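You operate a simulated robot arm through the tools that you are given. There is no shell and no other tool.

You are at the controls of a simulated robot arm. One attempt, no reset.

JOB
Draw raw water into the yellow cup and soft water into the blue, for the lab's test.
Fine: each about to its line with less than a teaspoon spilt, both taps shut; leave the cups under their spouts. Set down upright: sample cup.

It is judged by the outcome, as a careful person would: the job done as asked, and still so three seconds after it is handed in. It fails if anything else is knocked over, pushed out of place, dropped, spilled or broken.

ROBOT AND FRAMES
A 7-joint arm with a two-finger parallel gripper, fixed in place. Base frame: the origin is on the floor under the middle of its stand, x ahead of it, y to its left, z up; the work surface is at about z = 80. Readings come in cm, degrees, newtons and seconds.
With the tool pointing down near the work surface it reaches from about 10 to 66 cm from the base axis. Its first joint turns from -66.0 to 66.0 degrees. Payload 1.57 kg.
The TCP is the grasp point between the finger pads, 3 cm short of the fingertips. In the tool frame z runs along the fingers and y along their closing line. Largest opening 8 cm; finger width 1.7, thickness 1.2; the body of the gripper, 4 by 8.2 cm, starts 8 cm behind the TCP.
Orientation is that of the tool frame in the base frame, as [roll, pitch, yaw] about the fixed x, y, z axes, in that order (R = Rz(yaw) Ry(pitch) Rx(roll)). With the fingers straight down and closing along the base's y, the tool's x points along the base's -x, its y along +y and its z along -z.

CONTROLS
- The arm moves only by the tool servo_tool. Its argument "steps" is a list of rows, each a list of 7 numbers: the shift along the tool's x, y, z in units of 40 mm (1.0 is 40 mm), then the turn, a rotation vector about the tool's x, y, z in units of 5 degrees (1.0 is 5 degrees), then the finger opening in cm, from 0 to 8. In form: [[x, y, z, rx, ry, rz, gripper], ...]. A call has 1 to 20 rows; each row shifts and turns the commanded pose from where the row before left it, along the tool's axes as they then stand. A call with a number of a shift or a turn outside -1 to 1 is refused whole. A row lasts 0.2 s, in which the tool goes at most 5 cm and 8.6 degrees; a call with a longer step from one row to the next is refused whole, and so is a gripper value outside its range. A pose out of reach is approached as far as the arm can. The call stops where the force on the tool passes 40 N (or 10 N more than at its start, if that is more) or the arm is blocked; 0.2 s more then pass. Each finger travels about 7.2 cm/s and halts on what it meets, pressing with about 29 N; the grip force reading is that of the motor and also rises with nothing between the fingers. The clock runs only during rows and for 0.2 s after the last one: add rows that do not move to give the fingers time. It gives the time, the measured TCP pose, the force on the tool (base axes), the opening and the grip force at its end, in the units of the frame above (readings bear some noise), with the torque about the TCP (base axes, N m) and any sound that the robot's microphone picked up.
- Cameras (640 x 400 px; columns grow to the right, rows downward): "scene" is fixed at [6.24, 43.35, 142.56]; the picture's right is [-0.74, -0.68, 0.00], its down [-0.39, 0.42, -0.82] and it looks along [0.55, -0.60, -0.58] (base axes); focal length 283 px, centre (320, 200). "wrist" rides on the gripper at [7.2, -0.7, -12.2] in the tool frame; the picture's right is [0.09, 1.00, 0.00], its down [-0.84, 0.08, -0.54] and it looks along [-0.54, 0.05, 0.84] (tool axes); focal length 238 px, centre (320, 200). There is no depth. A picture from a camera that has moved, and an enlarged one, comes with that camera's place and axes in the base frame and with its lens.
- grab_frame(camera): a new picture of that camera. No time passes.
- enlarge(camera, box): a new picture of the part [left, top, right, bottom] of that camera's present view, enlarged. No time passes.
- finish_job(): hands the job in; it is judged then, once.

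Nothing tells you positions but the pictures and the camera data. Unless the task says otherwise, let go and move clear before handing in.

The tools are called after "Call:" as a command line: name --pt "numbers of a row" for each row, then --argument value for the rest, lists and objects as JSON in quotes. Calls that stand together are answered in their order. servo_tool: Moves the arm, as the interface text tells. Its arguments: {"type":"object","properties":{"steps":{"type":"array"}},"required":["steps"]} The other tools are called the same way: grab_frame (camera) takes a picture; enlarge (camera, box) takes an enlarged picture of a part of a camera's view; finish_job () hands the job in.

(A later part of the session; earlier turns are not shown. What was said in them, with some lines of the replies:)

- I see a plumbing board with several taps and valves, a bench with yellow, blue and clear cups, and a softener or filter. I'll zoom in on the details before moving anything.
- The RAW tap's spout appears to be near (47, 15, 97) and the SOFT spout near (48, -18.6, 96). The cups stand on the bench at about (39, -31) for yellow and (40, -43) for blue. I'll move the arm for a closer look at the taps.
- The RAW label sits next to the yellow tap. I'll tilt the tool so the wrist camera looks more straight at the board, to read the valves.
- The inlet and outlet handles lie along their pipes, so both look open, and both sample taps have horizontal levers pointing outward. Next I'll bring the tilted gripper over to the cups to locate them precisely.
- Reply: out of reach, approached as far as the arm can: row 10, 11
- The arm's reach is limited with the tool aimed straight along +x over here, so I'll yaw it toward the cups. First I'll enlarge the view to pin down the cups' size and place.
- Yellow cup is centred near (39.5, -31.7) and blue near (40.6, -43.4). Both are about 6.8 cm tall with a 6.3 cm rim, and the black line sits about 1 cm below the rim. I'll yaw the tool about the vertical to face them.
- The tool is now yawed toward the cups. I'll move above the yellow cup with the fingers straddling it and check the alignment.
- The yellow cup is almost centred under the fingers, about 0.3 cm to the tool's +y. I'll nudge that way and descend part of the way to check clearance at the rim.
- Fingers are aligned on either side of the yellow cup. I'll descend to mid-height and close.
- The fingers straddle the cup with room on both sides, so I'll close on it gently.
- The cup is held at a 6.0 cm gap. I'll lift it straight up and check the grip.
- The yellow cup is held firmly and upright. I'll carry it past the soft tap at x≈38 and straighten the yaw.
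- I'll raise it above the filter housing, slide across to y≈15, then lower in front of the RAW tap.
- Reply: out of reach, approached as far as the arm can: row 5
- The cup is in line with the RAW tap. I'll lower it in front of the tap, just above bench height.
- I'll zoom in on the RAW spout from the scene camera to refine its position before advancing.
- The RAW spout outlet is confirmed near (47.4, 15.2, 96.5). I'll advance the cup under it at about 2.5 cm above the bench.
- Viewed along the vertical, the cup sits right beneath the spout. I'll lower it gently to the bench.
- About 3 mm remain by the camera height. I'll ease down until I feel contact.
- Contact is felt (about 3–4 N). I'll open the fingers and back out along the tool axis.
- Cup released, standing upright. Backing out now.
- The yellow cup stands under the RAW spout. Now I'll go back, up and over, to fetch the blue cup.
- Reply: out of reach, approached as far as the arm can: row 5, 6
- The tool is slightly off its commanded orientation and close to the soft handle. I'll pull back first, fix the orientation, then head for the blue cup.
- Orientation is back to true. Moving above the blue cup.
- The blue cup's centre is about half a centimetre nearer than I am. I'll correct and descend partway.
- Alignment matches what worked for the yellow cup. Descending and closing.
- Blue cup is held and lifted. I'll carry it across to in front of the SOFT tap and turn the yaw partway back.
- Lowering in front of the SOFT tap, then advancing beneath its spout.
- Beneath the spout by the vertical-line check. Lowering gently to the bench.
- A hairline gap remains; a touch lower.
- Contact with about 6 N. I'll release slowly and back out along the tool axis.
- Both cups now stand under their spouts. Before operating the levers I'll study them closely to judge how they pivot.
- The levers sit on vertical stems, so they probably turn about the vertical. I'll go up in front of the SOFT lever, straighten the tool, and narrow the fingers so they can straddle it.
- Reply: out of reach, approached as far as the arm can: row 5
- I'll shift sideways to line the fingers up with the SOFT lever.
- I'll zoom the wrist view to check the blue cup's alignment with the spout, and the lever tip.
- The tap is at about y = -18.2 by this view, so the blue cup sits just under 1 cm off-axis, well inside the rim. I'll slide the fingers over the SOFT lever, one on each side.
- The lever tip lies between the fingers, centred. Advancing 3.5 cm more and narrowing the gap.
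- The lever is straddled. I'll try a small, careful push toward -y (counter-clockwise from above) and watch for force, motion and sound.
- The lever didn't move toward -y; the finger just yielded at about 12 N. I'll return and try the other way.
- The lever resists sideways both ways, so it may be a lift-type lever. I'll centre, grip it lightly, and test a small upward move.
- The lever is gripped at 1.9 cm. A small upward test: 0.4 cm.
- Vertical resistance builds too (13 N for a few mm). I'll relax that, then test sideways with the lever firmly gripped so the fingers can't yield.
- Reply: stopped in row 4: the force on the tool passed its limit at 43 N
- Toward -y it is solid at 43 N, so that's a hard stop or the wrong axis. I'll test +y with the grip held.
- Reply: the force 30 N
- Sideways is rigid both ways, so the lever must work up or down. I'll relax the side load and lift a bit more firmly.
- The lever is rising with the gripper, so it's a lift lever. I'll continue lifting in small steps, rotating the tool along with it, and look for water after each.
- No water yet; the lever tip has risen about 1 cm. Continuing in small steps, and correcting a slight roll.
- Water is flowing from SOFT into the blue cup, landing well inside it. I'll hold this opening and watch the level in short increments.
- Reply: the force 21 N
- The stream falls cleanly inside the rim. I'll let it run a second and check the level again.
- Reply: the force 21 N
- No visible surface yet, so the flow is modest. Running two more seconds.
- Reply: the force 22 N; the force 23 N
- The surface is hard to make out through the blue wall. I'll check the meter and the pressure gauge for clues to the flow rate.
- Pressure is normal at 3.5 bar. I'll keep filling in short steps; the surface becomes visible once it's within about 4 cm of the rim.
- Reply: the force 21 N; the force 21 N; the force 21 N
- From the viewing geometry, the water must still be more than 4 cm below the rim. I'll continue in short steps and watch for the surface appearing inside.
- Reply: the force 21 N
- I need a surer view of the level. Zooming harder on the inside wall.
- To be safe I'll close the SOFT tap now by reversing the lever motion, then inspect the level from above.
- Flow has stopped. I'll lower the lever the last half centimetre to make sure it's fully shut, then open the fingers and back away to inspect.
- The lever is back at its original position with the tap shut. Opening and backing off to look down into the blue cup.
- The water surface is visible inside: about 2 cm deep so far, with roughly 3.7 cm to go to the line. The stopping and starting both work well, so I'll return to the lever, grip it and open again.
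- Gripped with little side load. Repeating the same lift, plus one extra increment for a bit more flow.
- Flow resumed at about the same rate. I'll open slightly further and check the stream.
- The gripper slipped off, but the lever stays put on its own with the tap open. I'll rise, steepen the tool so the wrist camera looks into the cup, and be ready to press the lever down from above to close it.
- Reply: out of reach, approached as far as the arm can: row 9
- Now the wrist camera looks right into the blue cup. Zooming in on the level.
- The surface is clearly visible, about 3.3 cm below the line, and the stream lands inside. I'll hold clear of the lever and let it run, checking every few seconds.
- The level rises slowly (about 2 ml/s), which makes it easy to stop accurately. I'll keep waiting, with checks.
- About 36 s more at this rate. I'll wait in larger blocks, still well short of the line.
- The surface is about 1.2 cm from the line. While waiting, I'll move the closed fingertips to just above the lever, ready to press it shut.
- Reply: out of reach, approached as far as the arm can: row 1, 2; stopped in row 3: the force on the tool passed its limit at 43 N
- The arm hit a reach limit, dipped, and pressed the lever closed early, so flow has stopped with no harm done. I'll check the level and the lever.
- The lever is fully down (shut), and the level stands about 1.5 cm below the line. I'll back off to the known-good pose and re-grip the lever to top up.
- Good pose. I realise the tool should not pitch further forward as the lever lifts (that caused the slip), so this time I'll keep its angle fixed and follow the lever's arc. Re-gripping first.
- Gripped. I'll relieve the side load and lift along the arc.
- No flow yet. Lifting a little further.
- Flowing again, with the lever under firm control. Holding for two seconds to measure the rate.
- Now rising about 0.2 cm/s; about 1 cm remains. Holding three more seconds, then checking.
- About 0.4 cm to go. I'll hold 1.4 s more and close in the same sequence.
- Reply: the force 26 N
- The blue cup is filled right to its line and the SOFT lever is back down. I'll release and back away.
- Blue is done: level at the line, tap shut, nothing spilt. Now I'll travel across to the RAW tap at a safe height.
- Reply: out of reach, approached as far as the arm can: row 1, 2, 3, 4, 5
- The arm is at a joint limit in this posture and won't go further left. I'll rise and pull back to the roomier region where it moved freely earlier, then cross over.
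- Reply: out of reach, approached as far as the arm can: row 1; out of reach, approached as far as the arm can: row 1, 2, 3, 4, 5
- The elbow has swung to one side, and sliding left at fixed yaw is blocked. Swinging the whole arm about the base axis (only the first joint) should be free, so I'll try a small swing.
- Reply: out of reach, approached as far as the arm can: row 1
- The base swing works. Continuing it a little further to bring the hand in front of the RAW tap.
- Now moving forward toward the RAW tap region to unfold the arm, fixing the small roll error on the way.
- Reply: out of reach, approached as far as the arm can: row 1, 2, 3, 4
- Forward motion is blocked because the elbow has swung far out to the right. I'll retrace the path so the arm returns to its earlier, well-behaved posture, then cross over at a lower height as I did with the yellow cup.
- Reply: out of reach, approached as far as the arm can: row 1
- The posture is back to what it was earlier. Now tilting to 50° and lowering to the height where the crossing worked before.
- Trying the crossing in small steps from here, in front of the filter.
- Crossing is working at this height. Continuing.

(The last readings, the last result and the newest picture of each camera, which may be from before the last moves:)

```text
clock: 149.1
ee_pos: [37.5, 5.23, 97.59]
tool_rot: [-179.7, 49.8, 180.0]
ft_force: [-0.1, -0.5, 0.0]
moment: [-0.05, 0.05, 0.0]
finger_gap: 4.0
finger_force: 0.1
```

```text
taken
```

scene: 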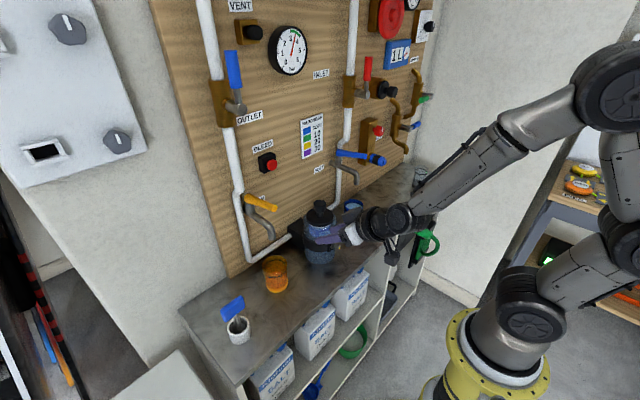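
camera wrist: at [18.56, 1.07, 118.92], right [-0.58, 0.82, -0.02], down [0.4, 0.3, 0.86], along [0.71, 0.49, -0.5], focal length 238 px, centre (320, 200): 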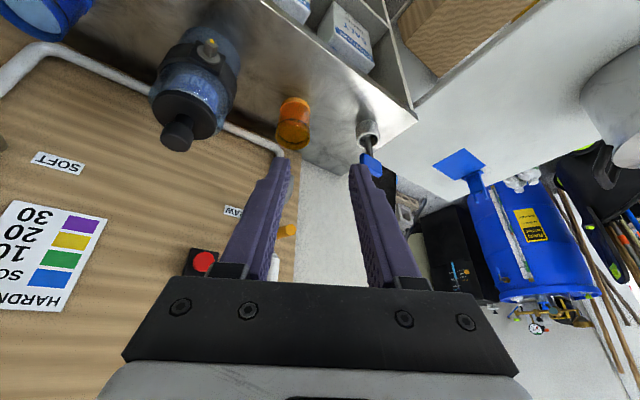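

Call:
servo_tool --pt "0 0.7 0 0 0 0 4.0" --pt "0 0.7 0 0 0 0 4.0" --pt "0 0.7 0 0 0 0 4.0" --pt "0 0.4 0 0 0 0 4.0" --pt "0 0 0 0 0 0 4.0"

Call:
grab_frame --camera "scene"

Call:
grab_frame --camera "wrist"

```text
clock: 150.2
ee_pos: [37.51, 15.21, 97.56]
tool_rot: [-179.7, 50.0, 179.8]
ft_force: [0.9, 0.1, 0.0]
moment: [0.01, -0.02, 0.01]
finger_gap: 3.97
finger_force: 0.1
```

```text
taken
```

scene: 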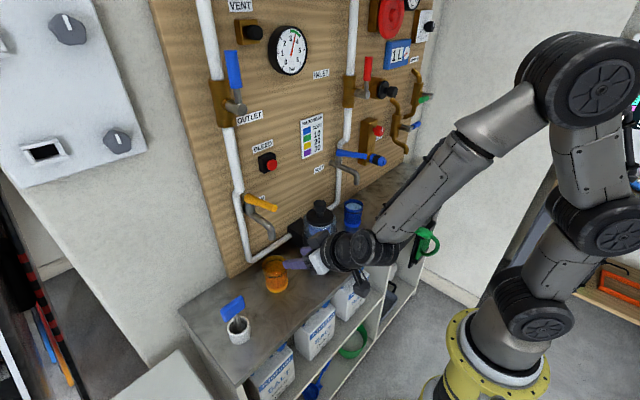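

```text
taken
camera wrist: at [23.58, 14.52, 99.84], right [-0.05, 1.0, -0.07], down [0.13, 0.08, 0.99], along [0.99, 0.04, -0.13], focal length 238 px, centre (320, 200)
```

wrist: 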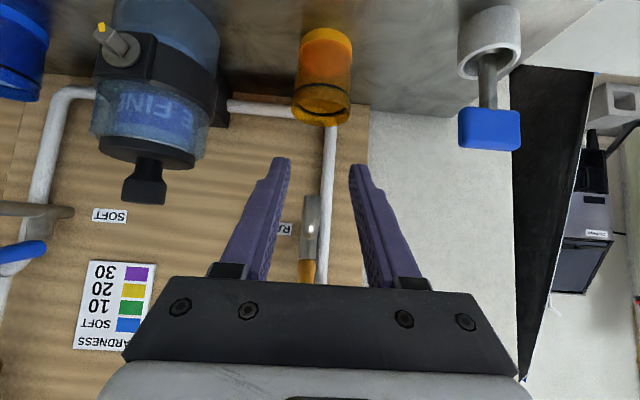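

In front of the RAW tap with a good posture. Rising to lever height and steepening the tool.

Call:
servo_tool --pt "-0.574 0 -0.482 0 0 0 4.0" --pt "-0.574 0 -0.482 0 0 0 4.0" --pt "-0.574 0 -0.482 0 0 0 4.0" --pt "0 0 0 0 1 0 4.0" --pt "0 0 0 0 1 0 4.0" --pt "0 0 0 0 1 0 4.0" --pt "0 0 0 0 0 0 4.0"

Call:
grab_frame --camera "wrist"

Call:
grab_frame --camera "scene"

```text
clock: 151.8
ee_pos: [37.45, 15.09, 106.53]
tool_rot: [-179.8, 34.7, 179.8]
ft_force: [0.8, -0.1, 1.0]
moment: [0.0, 0.0, 0.01]
finger_gap: 3.98
finger_force: 0.1
```

```text
taken
camera wrist: at [24.52, 14.42, 112.33], right [-0.07, 1.0, -0.06], down [0.38, 0.08, 0.92], along [0.92, 0.04, -0.38], focal length 238 px, centre (320, 200)
```

wrist: 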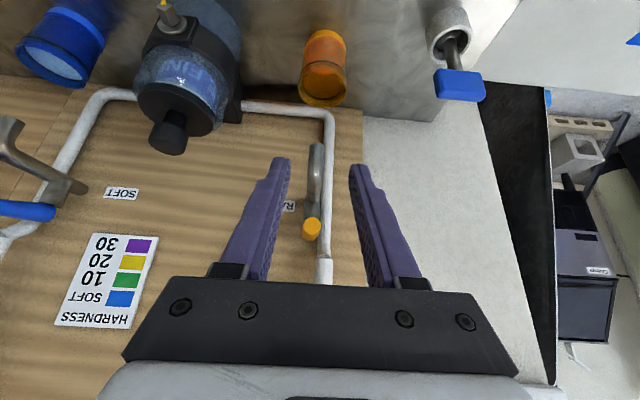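

```text
taken
```

scene: 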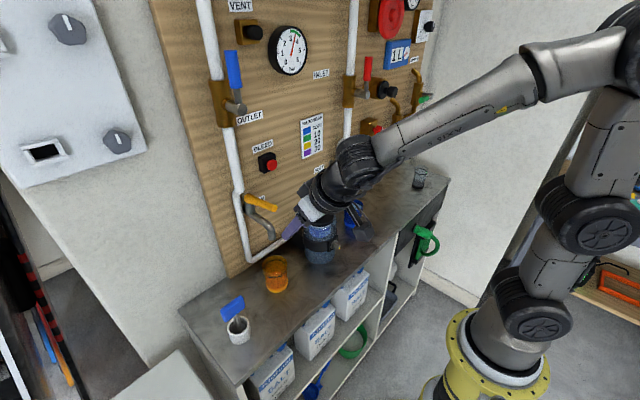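

The RAW lever tip is near (45.3, 14.7, 106.5). Sliding the open fingers toward it, slightly right.

Call:
servo_tool --pt "-0.444 -0.033 0.311 0 0 0 4.0" --pt "-0.444 -0.033 0.311 0 0 0 4.0" --pt "-0.444 -0.033 0.311 0 0 0 4.0" --pt "0 0 0 0 0 0 4.0"

Call:
grab_frame --camera "wrist"

Call:
enlarge --camera "scene" --box '[220, 150, 360, 300]'

```text
clock: 152.8
ee_pos: [44.32, 14.77, 106.71]
tool_rot: [-179.8, 34.8, 179.8]
ft_force: [0.1, 0.3, -0.2]
moment: [0.04, -0.02, 0.0]
finger_gap: 4.01
finger_force: 0.1
```

```text
taken
camera wrist: at [31.37, 14.01, 112.37], right [-0.07, 1.0, -0.06], down [0.38, 0.08, 0.92], along [0.92, 0.04, -0.38], focal length 238 px, centre (320, 200)
```

wrist: 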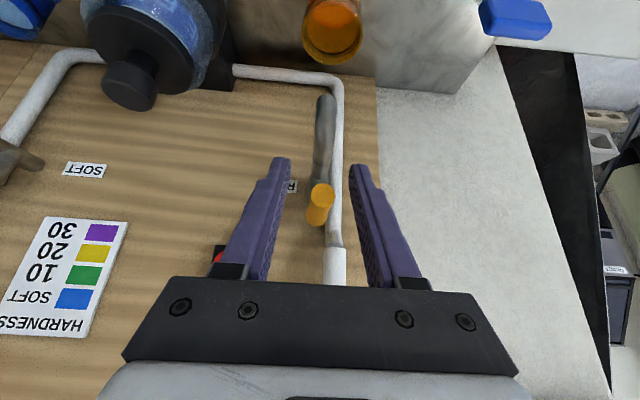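

```text
2.67 times, centred on (290, 225) of scene
camera zoom: at [6.25, 43.35, 142.56], right [-0.74, -0.68, 0.0], down [-0.39, 0.42, -0.82], along [0.55, -0.6, -0.58], focal length 754 px, centre (400, 133)
```

zoom: 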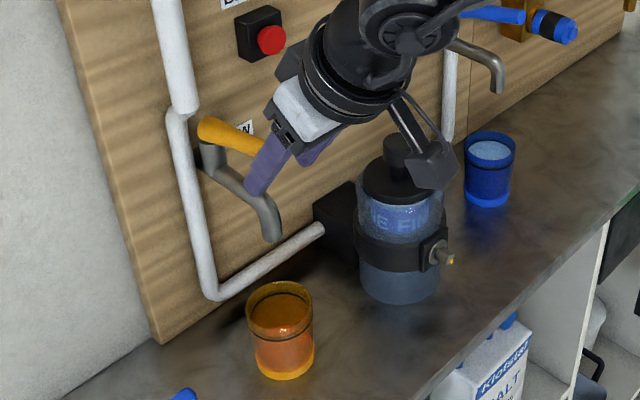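

Same relative view as at the SOFT lever. Advancing and gripping.

Call:
servo_tool --pt "-0.235 0 0.165 0 0 0 4.0" --pt "-0.235 0 0.165 0 0 0 4.0" --pt "-0.235 0 0.165 0 0 0 4.0" --pt "0 0 0 0 0 0 3.0" --pt "0 0 0 0 0 0 2.0" --pt "0 0 0 0 0 0 1.0" --pt "0 0 0 0 0 0 1.0"

Call:
grab_frame --camera "wrist"

Call:
enlarge --camera "scene" --box '[220, 150, 360, 300]'

```text
clock: 154.4
ee_pos: [47.44, 14.93, 106.56]
tool_rot: [-179.9, 34.9, 179.8]
ft_force: [2.3, 15.7, -3.4]
moment: [0.2, 0.2, 0.34]
finger_gap: 1.92
finger_force: 33.5
```

```text
taken
camera wrist: at [34.6, 14.22, 112.43], right [-0.07, 1.0, -0.05], down [0.38, 0.08, 0.92], along [0.92, 0.05, -0.38], focal length 238 px, centre (320, 200)
```

wrist: 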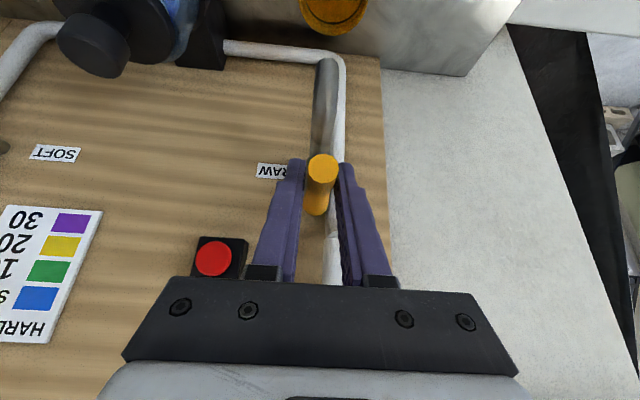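

```text
2.67 times, centred on (290, 225) of scene
camera zoom: at [6.26, 43.4, 142.55], right [-0.74, -0.68, 0.0], down [-0.39, 0.42, -0.82], along [0.55, -0.6, -0.58], focal length 754 px, centre (400, 133)
```

zoom: 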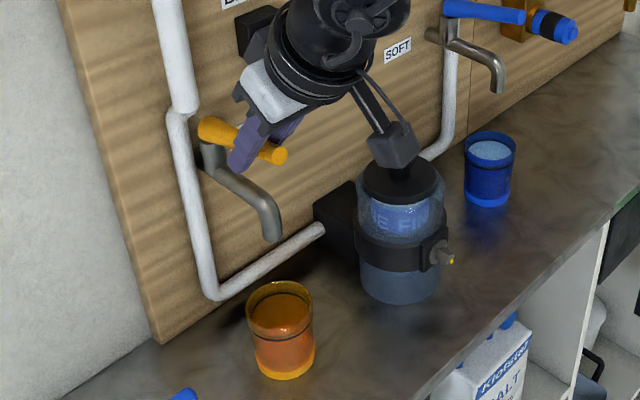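

Gripped at 1.9 cm. Relieving the side load and lifting along the arc as before.

Call:
servo_tool --pt "0 0.08 0 0 0 0 1.0" --pt "-0.049 0 -0.033 0 0 0 1.0" --pt "-0.049 0 -0.033 0 0 0 1.0" --pt "-0.049 0 -0.033 0 0 0 1.0" --pt "-0.049 0 -0.033 0 0 0 1.0" --pt "-0.049 0 -0.033 0 0 0 1.0" --pt "-0.052 0 -0.031 0 0 0 1.0"

Call:
enlarge --camera "scene" --box '[220, 150, 360, 300]'

Call:
grab_frame --camera "wrist"

```text
clock: 156.1
ee_pos: [47.71, 14.98, 107.7]
tool_rot: [-179.4, 34.6, 179.8]
ft_force: [-4.7, -14.1, -11.4]
moment: [0.11, 0.97, 0.62]
finger_gap: 1.92
finger_force: 33.2
```

```text
2.67 times, centred on (290, 225) of scene
camera zoom: at [6.25, 43.31, 142.58], right [-0.74, -0.68, 0.0], down [-0.39, 0.43, -0.82], along [0.55, -0.6, -0.58], focal length 754 px, centre (400, 133)
```

zoom: 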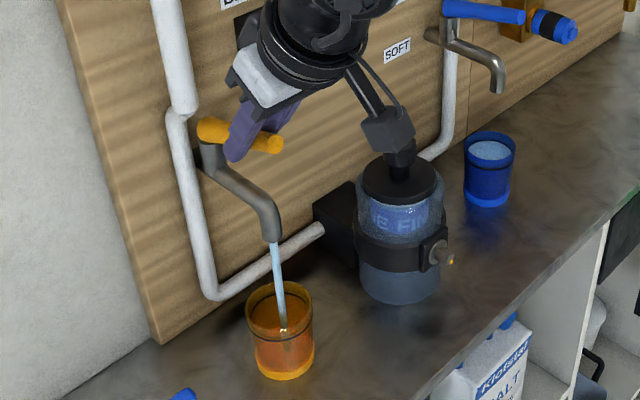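

```text
taken
camera wrist: at [34.87, 14.33, 113.66], right [-0.07, 1.0, -0.06], down [0.38, 0.08, 0.92], along [0.92, 0.04, -0.39], focal length 238 px, centre (320, 200)
```

wrist: 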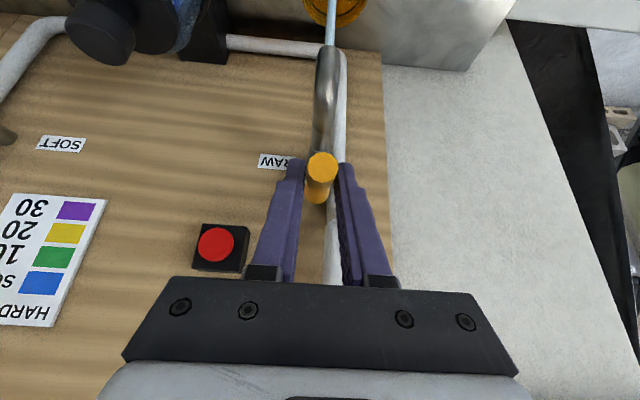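

Water is flowing into the yellow cup. Holding and zooming in on its level.

Call:
servo_tool --pt "0 -0.05 0 0 0 0 1.0" --pt "0 0 0 0 0 0 1.0" --pt "0 0 0 0 0 0 1.0" --pt "0 0 0 0 0 0 1.0"

Call:
enlarge --camera "scene" --box '[255, 245, 299, 297]'

```text
clock: 157.1
ee_pos: [47.83, 14.96, 107.83]
tool_rot: [-179.8, 34.9, 179.8]
ft_force: [-16.7, 1.3, -6.5]
moment: [0.16, 0.91, 0.44]
finger_gap: 1.91
finger_force: 33.0
```

```text
7.69 times, centred on (277, 271) of scene
camera zoom: at [6.2, 43.36, 142.56], right [-0.74, -0.68, 0.0], down [-0.39, 0.42, -0.82], along [0.55, -0.6, -0.58], focal length 2176 px, centre (651, -346)
```

zoom: 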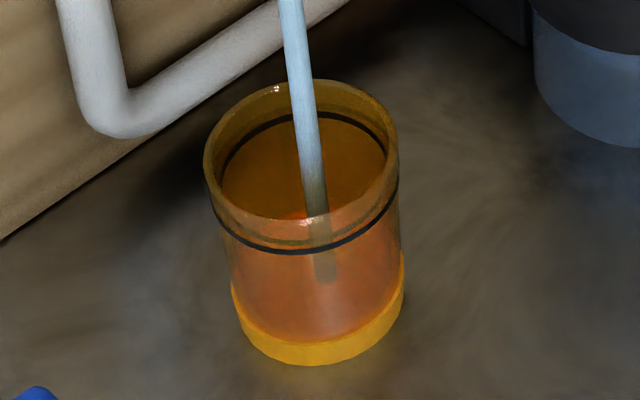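

The yellow cup is clear enough to see the stream's end inside. Holding a few more seconds.

Call:
servo_tool --pt "0 0 0 0 0 0 1.0" --pt "0 0 0 0 0 0 1.0" --pt "0 0 0 0 0 0 1.0" --pt "0 0 0 0 0 0 1.0" --pt "0 0 0 0 0 0 1.0" --pt "0 0 0 0 0 0 1.0" --pt "0 0 0 0 0 0 1.0" --pt "0 0 0 0 0 0 1.0" --pt "0 0 0 0 0 0 1.0" --pt "0 0 0 0 0 0 1.0" --pt "0 0 0 0 0 0 1.0" --pt "0 0 0 0 0 0 1.0" --pt "0 0 0 0 0 0 1.0" --pt "0 0 0 0 0 0 1.0"

Call:
enlarge --camera "scene" --box '[255, 245, 299, 297]'

```text
clock: 160.1
ee_pos: [47.83, 14.87, 107.98]
tool_rot: [-179.8, 34.9, 179.8]
ft_force: [-17.7, 5.9, -1.6]
moment: [0.25, 0.64, 0.56]
finger_gap: 1.89
finger_force: 33.0
```

```text
7.69 times, centred on (277, 271) of scene
camera zoom: at [6.19, 43.37, 142.56], right [-0.74, -0.68, 0.0], down [-0.39, 0.42, -0.82], along [0.55, -0.6, -0.58], focal length 2176 px, centre (651, -346)
```

zoom: 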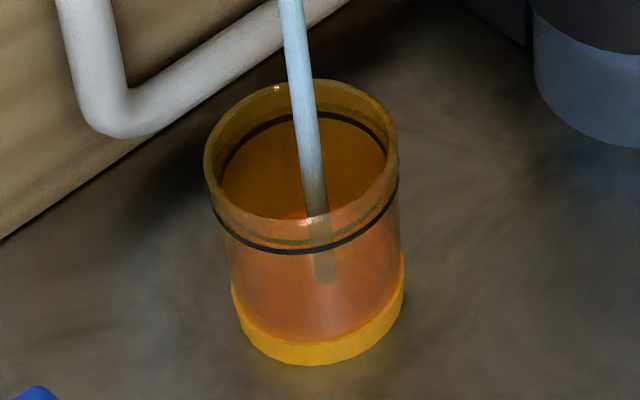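

Flow is too slow here (about 1 ml/s). Opening slightly more, straight up this time to ease the fore-aft load.

Call:
servo_tool --pt "0.01 0 -0.074 0 0 0 1.0" --pt "-0.032 0 -0.045 0 0 0 1.0"

Call:
enlarge --camera "scene" --box '[220, 150, 360, 300]'

Call:
enlarge --camera "scene" --box '[255, 245, 299, 297]'

```text
clock: 160.7
ee_pos: [47.9, 14.97, 108.21]
tool_rot: [-179.7, 34.9, 179.9]
ft_force: [12.0, 8.7, -14.7]
moment: [0.28, 0.5, 0.72]
finger_gap: 1.91
finger_force: 33.2
```

```text
2.67 times, centred on (290, 225) of scene
camera zoom: at [6.31, 43.38, 142.55], right [-0.74, -0.68, 0.0], down [-0.39, 0.42, -0.82], along [0.55, -0.6, -0.58], focal length 754 px, centre (400, 133)
```

zoom: 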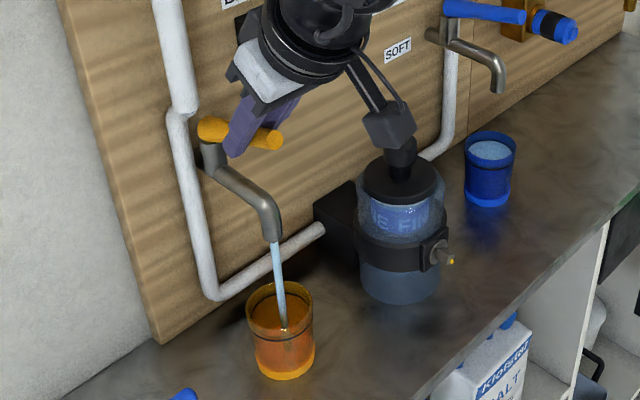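

```text
7.69 times, centred on (277, 271) of scene
camera zoom: at [6.31, 43.38, 142.55], right [-0.74, -0.68, 0.0], down [-0.39, 0.42, -0.82], along [0.55, -0.6, -0.58], focal length 2176 px, centre (651, -346)
```

zoom: 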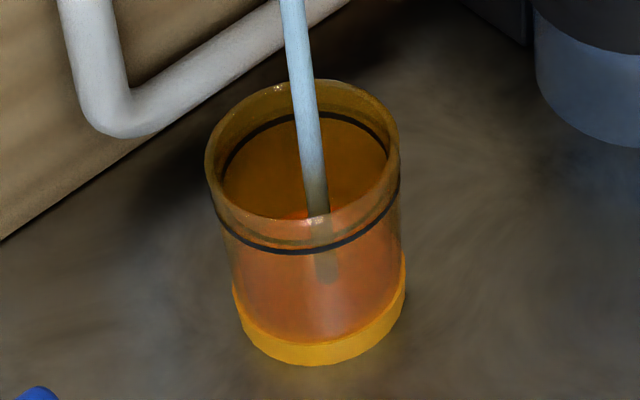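

Call:
servo_tool --pt "-0.05 0 -0.034 0 0 0 1.0" --pt "-0.05 0 -0.034 0 0 0 1.0" --pt "0 -0.02 0 0 0 0 1.0" --pt "0 0 0 0 0 0 1.0"

Call:
enlarge --camera "scene" --box '[220, 150, 360, 300]'

Call:
enlarge --camera "scene" --box '[255, 245, 299, 297]'

```text
clock: 161.7
ee_pos: [47.89, 14.99, 108.53]
tool_rot: [-179.9, 34.8, 179.9]
ft_force: [-2.0, 13.5, -12.7]
moment: [0.36, 0.96, 0.51]
finger_gap: 1.87
finger_force: 32.6
```

```text
2.67 times, centred on (290, 225) of scene
camera zoom: at [6.26, 43.4, 142.55], right [-0.74, -0.68, 0.0], down [-0.39, 0.42, -0.82], along [0.55, -0.6, -0.58], focal length 754 px, centre (400, 133)
```

zoom: 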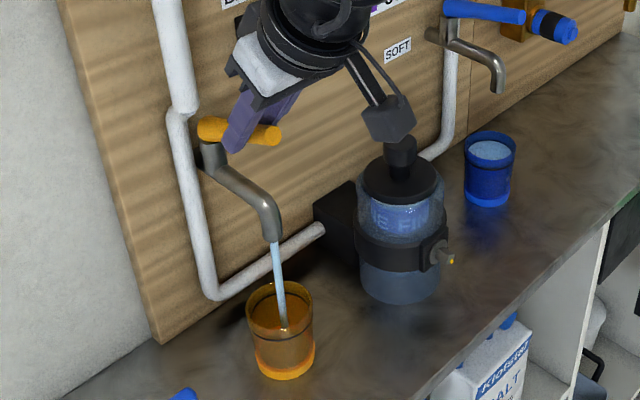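

```text
7.69 times, centred on (277, 271) of scene
camera zoom: at [6.26, 43.4, 142.55], right [-0.74, -0.68, 0.0], down [-0.39, 0.42, -0.82], along [0.55, -0.6, -0.58], focal length 2176 px, centre (651, -346)
```

zoom: 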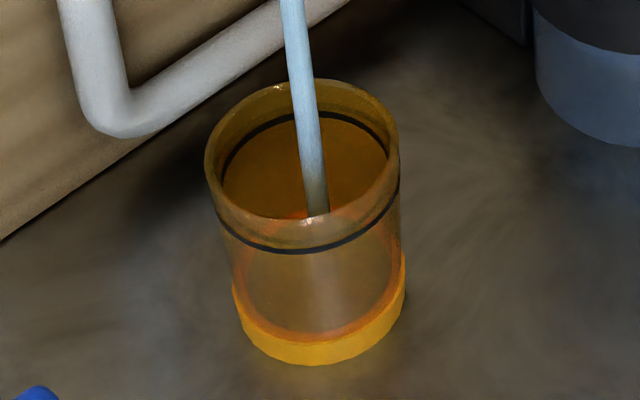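

Call:
servo_tool --pt "0 -0.03 0 0 0 0 1.0" --pt "0 0 0 0 0 0 1.0" --pt "0 0 0 0 0 0 1.0" --pt "0 0 0 0 0 0 1.0" --pt "0 0 0 0 0 0 1.0" --pt "0 0 0 0 0 0 1.0" --pt "0 0 0 0 0 0 1.0" --pt "0 0 0 0 0 0 1.0" --pt "0 0 0 0 0 0 1.0" --pt "0 0 0 0 0 0 1.0"

Call:
enlarge --camera "scene" --box '[255, 245, 299, 297]'

```text
clock: 163.8
ee_pos: [47.77, 15.04, 108.69]
tool_rot: [-179.8, 34.8, 179.9]
ft_force: [-0.9, 25.8, -7.7]
moment: [0.5, 0.52, 0.46]
finger_gap: 1.88
finger_force: 33.2
```

```text
7.69 times, centred on (277, 271) of scene
camera zoom: at [6.26, 43.44, 142.54], right [-0.74, -0.68, 0.0], down [-0.39, 0.42, -0.82], along [0.55, -0.6, -0.58], focal length 2176 px, centre (651, -346)
```

zoom: 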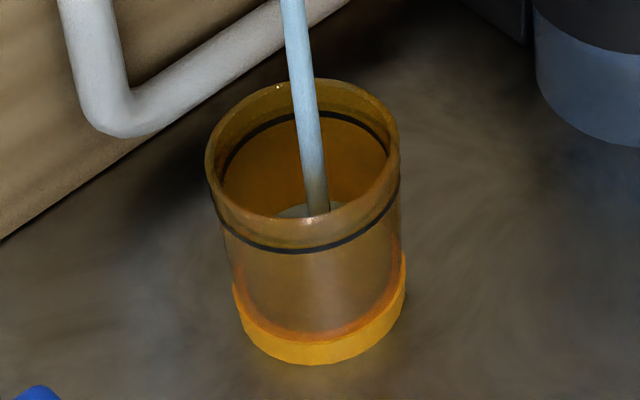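

The surface is appearing, about 4 cm below the line. I'll ease the side load (+y) and keep filling.

Call:
servo_tool --pt "0 0.06 0 0 0 0 1.0" --pt "0 0 0 0 0 0 1.0" --pt "0 0 0 0 0 0 1.0" --pt "0 0 0 0 0 0 1.0" --pt "0 0 0 0 0 0 1.0" --pt "0 0 0 0 0 0 1.0" --pt "0 0 0 0 0 0 1.0" --pt "0 0 0 0 0 0 1.0" --pt "0 0 0 0 0 0 1.0" --pt "0 0 0 0 0 0 1.0" --pt "0 0 0 0 0 0 1.0" --pt "0 0 0 0 0 0 1.0" --pt "0 0 0 0 0 0 1.0" --pt "0 0 0 0 0 0 1.0"

Call:
enlarge --camera "scene" --box '[255, 245, 299, 297]'

```text
clock: 166.8
ee_pos: [48.0, 15.05, 108.74]
tool_rot: [-179.8, 35.0, 179.8]
ft_force: [3.0, 1.1, -1.6]
moment: [0.19, -0.03, 0.41]
finger_gap: 1.87
finger_force: 33.0
```

```text
7.69 times, centred on (277, 271) of scene
camera zoom: at [6.26, 43.36, 142.56], right [-0.74, -0.68, 0.0], down [-0.39, 0.42, -0.82], along [0.55, -0.6, -0.58], focal length 2176 px, centre (651, -346)
```

zoom: 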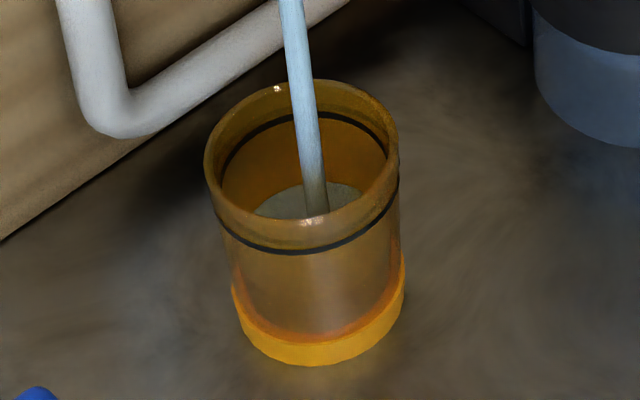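

Rising about 0.3 cm/s; roughly 12 s to go. Holding 4 s and checking.

Call:
servo_tool --pt "0 0 0 0 0 0 1.0" --pt "0 0 0 0 0 0 1.0" --pt "0 0 0 0 0 0 1.0" --pt "0 0 0 0 0 0 1.0" --pt "0 0 0 0 0 0 1.0" --pt "0 0 0 0 0 0 1.0" --pt "0 0 0 0 0 0 1.0" --pt "0 0 0 0 0 0 1.0" --pt "0 0 0 0 0 0 1.0" --pt "0 0 0 0 0 0 1.0" --pt "0 0 0 0 0 0 1.0" --pt "0 0 0 0 0 0 1.0" --pt "0 0 0 0 0 0 1.0" --pt "0 0 0 0 0 0 1.0" --pt "0 0 0 0 0 0 1.0" --pt "0 0 0 0 0 0 1.0" --pt "0 0 0 0 0 0 1.0" --pt "0 0 0 0 0 0 1.0" --pt "0 0 0 0 0 0 1.0"

Call:
enlarge --camera "scene" --box '[255, 245, 299, 297]'

```text
clock: 170.8
ee_pos: [47.95, 15.08, 108.67]
tool_rot: [-179.8, 34.9, 179.8]
ft_force: [4.3, -3.5, 1.8]
moment: [0.09, -0.24, 0.3]
finger_gap: 1.88
finger_force: 32.8
```

```text
7.69 times, centred on (277, 271) of scene
camera zoom: at [6.26, 43.34, 142.57], right [-0.74, -0.68, 0.0], down [-0.39, 0.42, -0.82], along [0.55, -0.6, -0.58], focal length 2176 px, centre (651, -346)
```

zoom: 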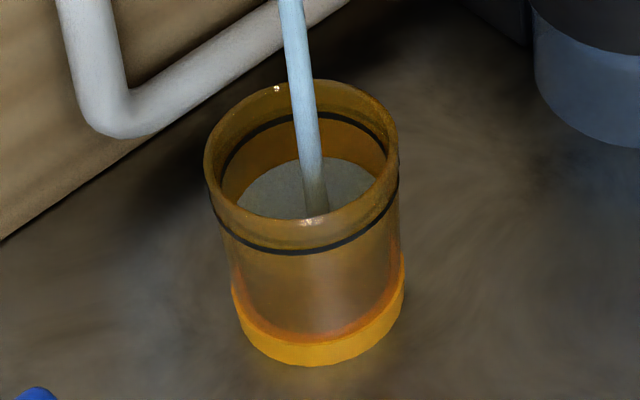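

About 2 cm left. Holding another 3.6 s.

Call:
servo_tool --pt "0 0 0 0 0 0 1.0" --pt "0 0 0 0 0 0 1.0" --pt "0 0 0 0 0 0 1.0" --pt "0 0 0 0 0 0 1.0" --pt "0 0 0 0 0 0 1.0" --pt "0 0 0 0 0 0 1.0" --pt "0 0 0 0 0 0 1.0" --pt "0 0 0 0 0 0 1.0" --pt "0 0 0 0 0 0 1.0" --pt "0 0 0 0 0 0 1.0" --pt "0 0 0 0 0 0 1.0" --pt "0 0 0 0 0 0 1.0" --pt "0 0 0 0 0 0 1.0" --pt "0 0 0 0 0 0 1.0" --pt "0 0 0 0 0 0 1.0" --pt "0 0 0 0 0 0 1.0" --pt "0 0 0 0 0 0 1.0"

Call:
enlarge --camera "scene" --box '[255, 245, 299, 297]'

Call:
enlarge --camera "scene" --box '[260, 250, 290, 274]'

```text
clock: 174.4
ee_pos: [47.96, 15.03, 108.69]
tool_rot: [-179.9, 34.9, 179.7]
ft_force: [3.5, -3.9, 1.9]
moment: [0.1, -0.29, 0.35]
finger_gap: 1.9
finger_force: 33.1
```

```text
7.69 times, centred on (277, 271) of scene
camera zoom: at [6.25, 43.34, 142.57], right [-0.74, -0.68, 0.0], down [-0.39, 0.42, -0.82], along [0.55, -0.6, -0.58], focal length 2176 px, centre (651, -346)
```

zoom: 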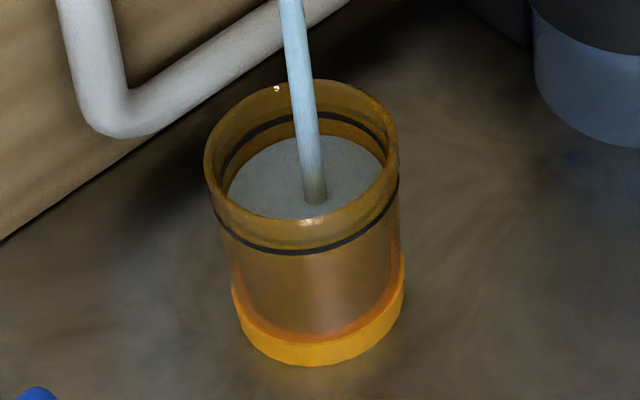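

```text
16.00 times, centred on (275, 262) of scene
camera zoom: at [6.25, 43.34, 142.57], right [-0.74, -0.68, 0.0], down [-0.39, 0.42, -0.82], along [0.55, -0.6, -0.58], focal length 4527 px, centre (1040, -792)
```

zoom: 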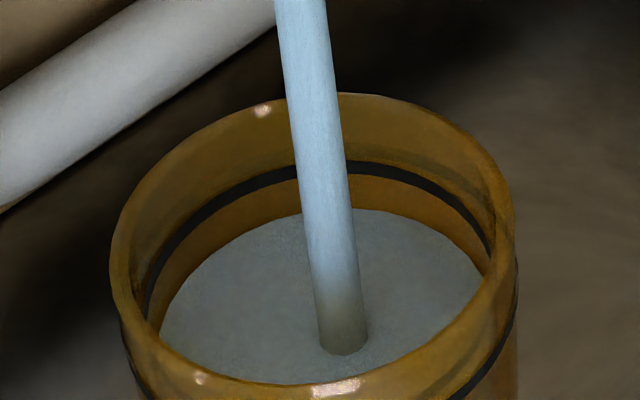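

About 1 cm left (3 s). Holding 2 s, then a final check before closing.

Call:
servo_tool --pt "0 0 0 0 0 0 1.0" --pt "0 0 0 0 0 0 1.0" --pt "0 0 0 0 0 0 1.0" --pt "0 0 0 0 0 0 1.0" --pt "0 0 0 0 0 0 1.0" --pt "0 0 0 0 0 0 1.0" --pt "0 0 0 0 0 0 1.0" --pt "0 0 0 0 0 0 1.0" --pt "0 0 0 0 0 0 1.0"

Call:
enlarge --camera "scene" --box '[260, 250, 290, 274]'

```text
clock: 176.4
ee_pos: [47.93, 15.02, 108.69]
tool_rot: [-179.8, 34.9, 179.8]
ft_force: [4.0, -3.5, 0.6]
moment: [0.08, -0.25, 0.34]
finger_gap: 1.89
finger_force: 33.5
```

```text
16.00 times, centred on (275, 262) of scene
camera zoom: at [6.25, 43.34, 142.57], right [-0.74, -0.68, 0.0], down [-0.39, 0.42, -0.82], along [0.55, -0.6, -0.58], focal length 4527 px, centre (1040, -792)
```

zoom: 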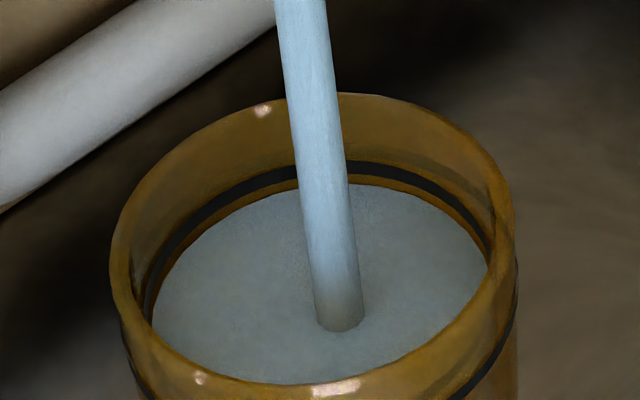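

About 0.4 cm to go. Holding 0.8 s more, then closing fully in the same sequence.

Call:
servo_tool --pt "0 0 0 0 0 0 1.0" --pt "0 0 0 0 0 0 1.0" --pt "0 0 0 0 0 0 1.0" --pt "0 0 0 0 0 0 1.0" --pt "0.052 0 0.036 0 0 0 1.0" --pt "0.05 0 0.037 0 0 0 1.0" --pt "0.048 0 0.038 0 0 0 1.0" --pt "0.046 0 0.04 0 0 0 1.0" --pt "0.044 0 0.041 0 0 0 1.0" --pt "0.042 0 0.043 0 0 0 1.0" --pt "0.042 0 0.043 0 0 0 1.0" --pt "0.042 0 0.043 0 0 0 1.0" --pt "0.042 0 0.045 0 0 0 1.0" --pt "0.018 0 0.026 0 0 0 1.0"

Call:
enlarge --camera "scene" --box '[260, 250, 290, 274]'

Call:
enlarge --camera "scene" --box '[220, 150, 360, 300]'

```text
clock: 179.4
ee_pos: [47.52, 14.98, 106.84]
tool_rot: [179.9, 35.2, 179.7]
ft_force: [-4.6, -6.6, 21.4]
moment: [0.01, -0.2, 0.5]
finger_gap: 1.91
finger_force: 33.7
```

```text
16.00 times, centred on (275, 262) of scene
camera zoom: at [6.2, 43.32, 142.58], right [-0.74, -0.68, 0.0], down [-0.39, 0.43, -0.82], along [0.55, -0.6, -0.58], focal length 4527 px, centre (1040, -792)
```

zoom: 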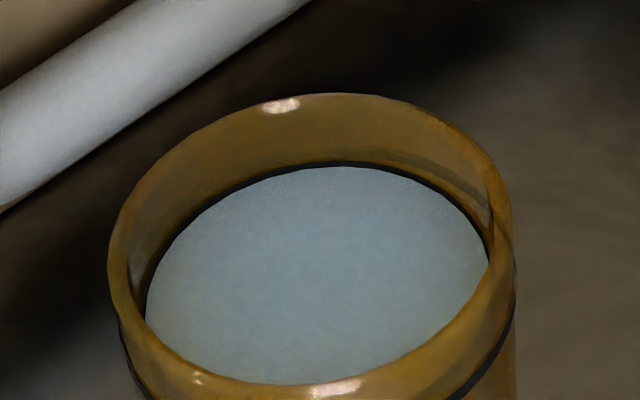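

```text
2.67 times, centred on (290, 225) of scene
camera zoom: at [6.2, 43.32, 142.58], right [-0.74, -0.68, 0.0], down [-0.39, 0.43, -0.82], along [0.55, -0.6, -0.58], focal length 754 px, centre (400, 133)
```

zoom: 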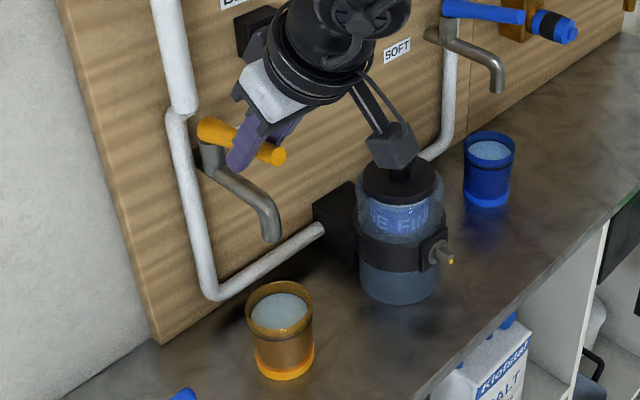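

The yellow cup is at its line and the RAW lever is fully down. Releasing and backing off.

Call:
servo_tool --pt "-0.02 0 -0.03 0 0 0 1.5" --pt "0 0 0 0 0 0 3.0" --pt "0 0 0 0 0 0 4.0" --pt "0 0 0 0 0 0 4.0" --pt "0.46 0 -0.323 0 0 0 4.0" --pt "0.46 0 -0.323 0 0 0 4.0" --pt "0.46 0 -0.323 0 0 0 4.0" --pt "0.46 0 -0.323 0 0 0 4.0" --pt "0 0 0 0 0 0 4.0"

Call:
grab_frame --camera "wrist"

Call:
grab_frame --camera "scene"

Call:
enlarge --camera "scene" --box '[220, 150, 360, 300]'

```text
clock: 181.4
ee_pos: [38.63, 15.08, 106.47]
tool_rot: [-179.8, 34.8, 179.8]
ft_force: [-0.2, -0.6, 0.7]
moment: [0.03, 0.01, -0.02]
finger_gap: 4.0
finger_force: 0.0
```

```text
taken
camera wrist: at [25.58, 14.35, 112.35], right [-0.07, 1.0, -0.06], down [0.38, 0.08, 0.92], along [0.92, 0.04, -0.38], focal length 238 px, centre (320, 200)
```

wrist: 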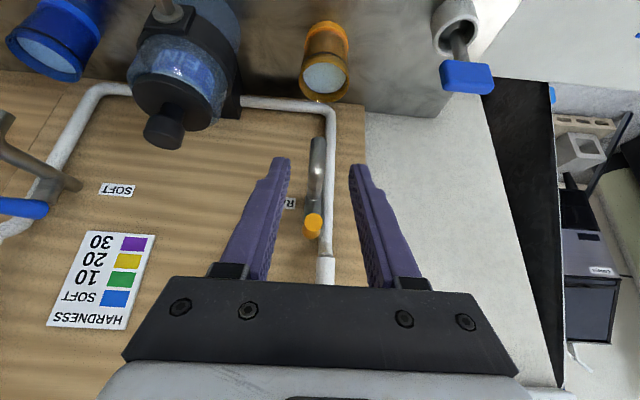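

```text
taken
```

scene: 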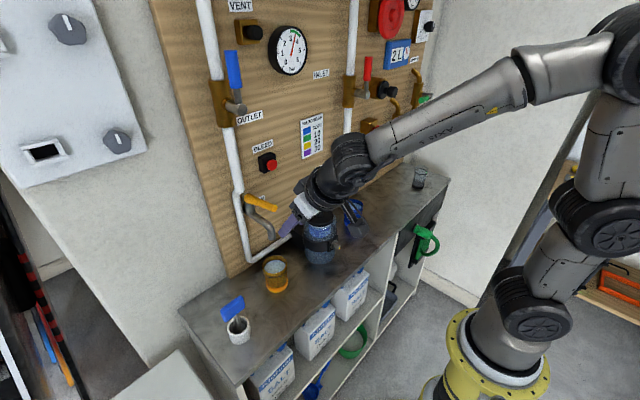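

```text
2.67 times, centred on (290, 225) of scene
camera zoom: at [6.24, 43.35, 142.56], right [-0.74, -0.68, 0.0], down [-0.39, 0.42, -0.82], along [0.55, -0.6, -0.58], focal length 754 px, centre (400, 133)
```

zoom: 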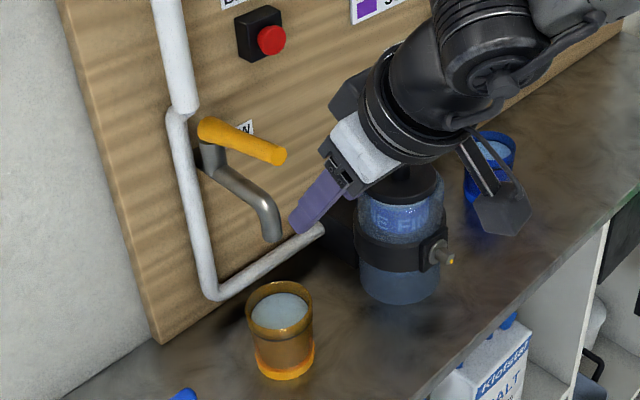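

Both taps look shut and both cups are at their lines. I notice the meter digits have changed, so I'll check for any unintended flow elsewhere.

Call:
enlarge --camera "scene" --box '[370, 25, 440, 75]'

Call:
enlarge --camera "scene" --box '[240, 150, 330, 300]'

Call:
enlarge --camera "wrist" --box '[280, 0, 370, 110]'

Call:
enlarge --camera "wrist" --box '[0, 0, 160, 110]'

```text
8.00 times, centred on (405, 50) of scene
camera zoom: at [6.24, 43.35, 142.56], right [-0.74, -0.68, 0.0], down [-0.39, 0.42, -0.82], along [0.55, -0.6, -0.58], focal length 2263 px, centre (-360, 1400)
```

zoom: 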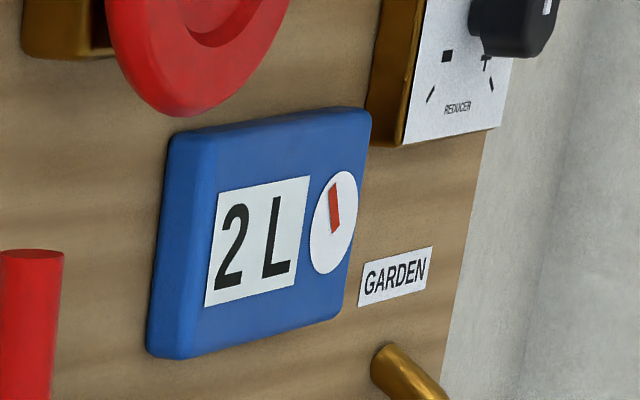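

```text
2.67 times, centred on (285, 225) of scene
camera zoom: at [6.24, 43.35, 142.56], right [-0.74, -0.68, 0.0], down [-0.39, 0.42, -0.82], along [0.55, -0.6, -0.58], focal length 754 px, centre (413, 133)
```

zoom: 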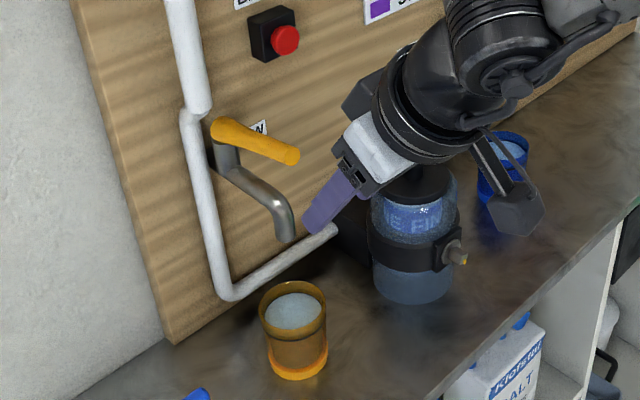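

```text
3.64 times, centred on (325, 55) of wrist
camera zoom: at [25.58, 14.35, 112.35], right [-0.07, 1.0, -0.06], down [0.38, 0.08, 0.92], along [0.92, 0.04, -0.38], focal length 867 px, centre (302, 727)
```

zoom: 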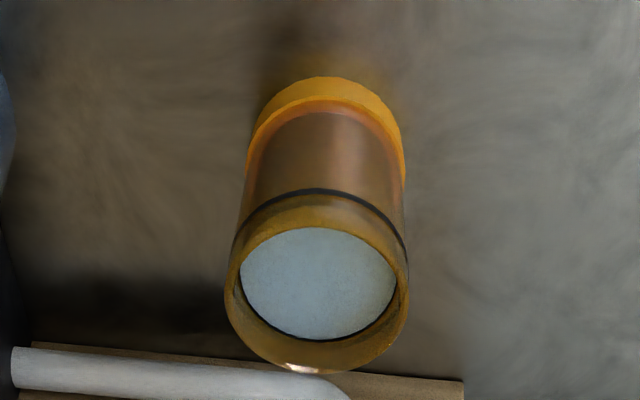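

```text
3.64 times, centred on (80, 55) of wrist
camera zoom: at [25.58, 14.35, 112.35], right [-0.07, 1.0, -0.06], down [0.38, 0.08, 0.92], along [0.92, 0.04, -0.38], focal length 867 px, centre (1193, 727)
```

zoom: 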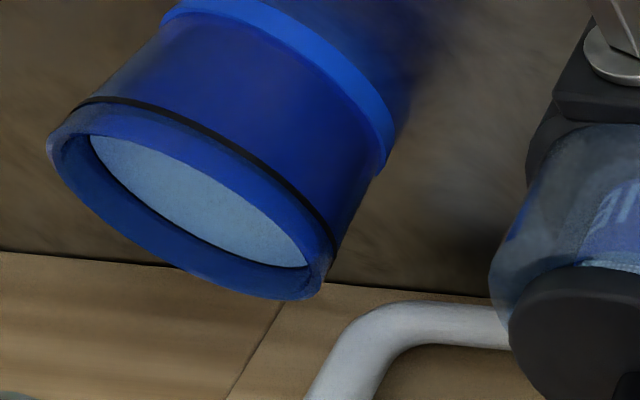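

Both cups are at their lines with dry benches. I'll wait about a second and compare the meter and levels to confirm nothing is still running.

Call:
servo_tool --pt "0.2 0 -0.14 0 0 0 4.0" --pt "0 0 0 0 0 0 4.0" --pt "0 0 0 0 0 0 4.0" --pt "0 0 0 0 0 0 4.0" --pt "0 0 0 0 0 0 4.0" --pt "0 0 0 0 0 0 4.0" --pt "0 0 0 0 0 0 4.0" --pt "0 0 0 0 0 0 4.0"

Call:
enlarge --camera "scene" --box '[370, 25, 440, 75]'

Call:
grab_frame --camera "wrist"

Call:
enlarge --camera "scene" --box '[260, 250, 290, 274]'

```text
clock: 183.2
ee_pos: [37.49, 15.1, 106.67]
tool_rot: [-179.9, 34.9, 179.8]
ft_force: [-0.1, 0.2, 0.9]
moment: [-0.01, -0.02, -0.02]
finger_gap: 3.99
finger_force: 0.1
```

```text
8.00 times, centred on (405, 50) of scene
camera zoom: at [6.24, 43.35, 142.56], right [-0.74, -0.68, 0.0], down [-0.39, 0.42, -0.82], along [0.55, -0.6, -0.58], focal length 2263 px, centre (-360, 1400)
```

zoom: 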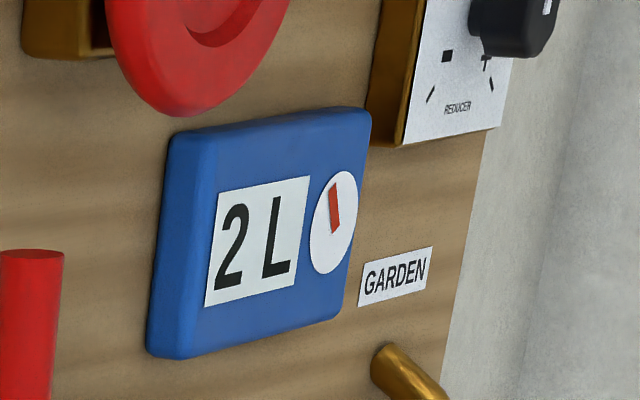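

```text
taken
camera wrist: at [24.6, 14.35, 112.47], right [-0.07, 1.0, -0.06], down [0.38, 0.08, 0.92], along [0.92, 0.04, -0.38], focal length 238 px, centre (320, 200)
```

wrist: 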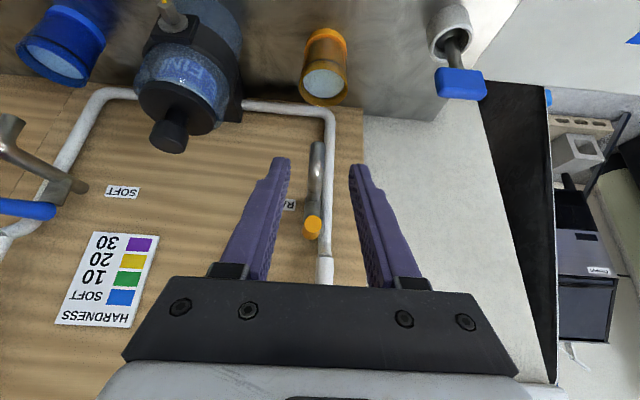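

```text
16.00 times, centred on (275, 262) of scene
camera zoom: at [6.24, 43.35, 142.56], right [-0.74, -0.68, 0.0], down [-0.39, 0.42, -0.82], along [0.55, -0.6, -0.58], focal length 4527 px, centre (1040, -792)
```

zoom: 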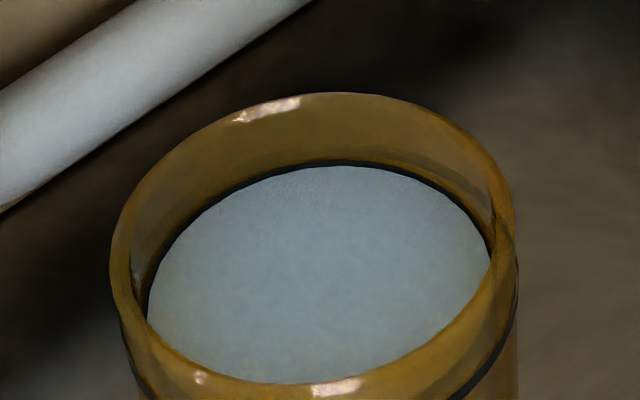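

The meter needle, both water levels and both levers are unchanged. Yellow holds raw water and blue holds soft, each at its line, both taps are shut, the cups stand upright under their spouts, and the arm is clear. I'm handing it in.

Call:
finish_job

```text
The job is handed in.
```

Both cups are filled to about their lines, raw water in the yellow and soft water in the blue, and I have handed the job in. I don't have the judge's result.

- **Taps:** both levers are back in their shut positions. I waited almost two seconds after the last tap closed, and the yellow cup's level and the meter did not change.
- **Spills:** I saw no water on the bench around either cup.
- **Cups:** both stand upright under their spouts. The blue one sits about 1 cm off-centre, but the stream fell well inside the rim.
- **Lever force:** while working out how the soft lever moves, I pushed it sideways until the 40 N limit stopped the arm. Later the arm hit a reach limit and pressed that lever shut early, so I topped the blue cup up afterwards. I saw no damage from either.
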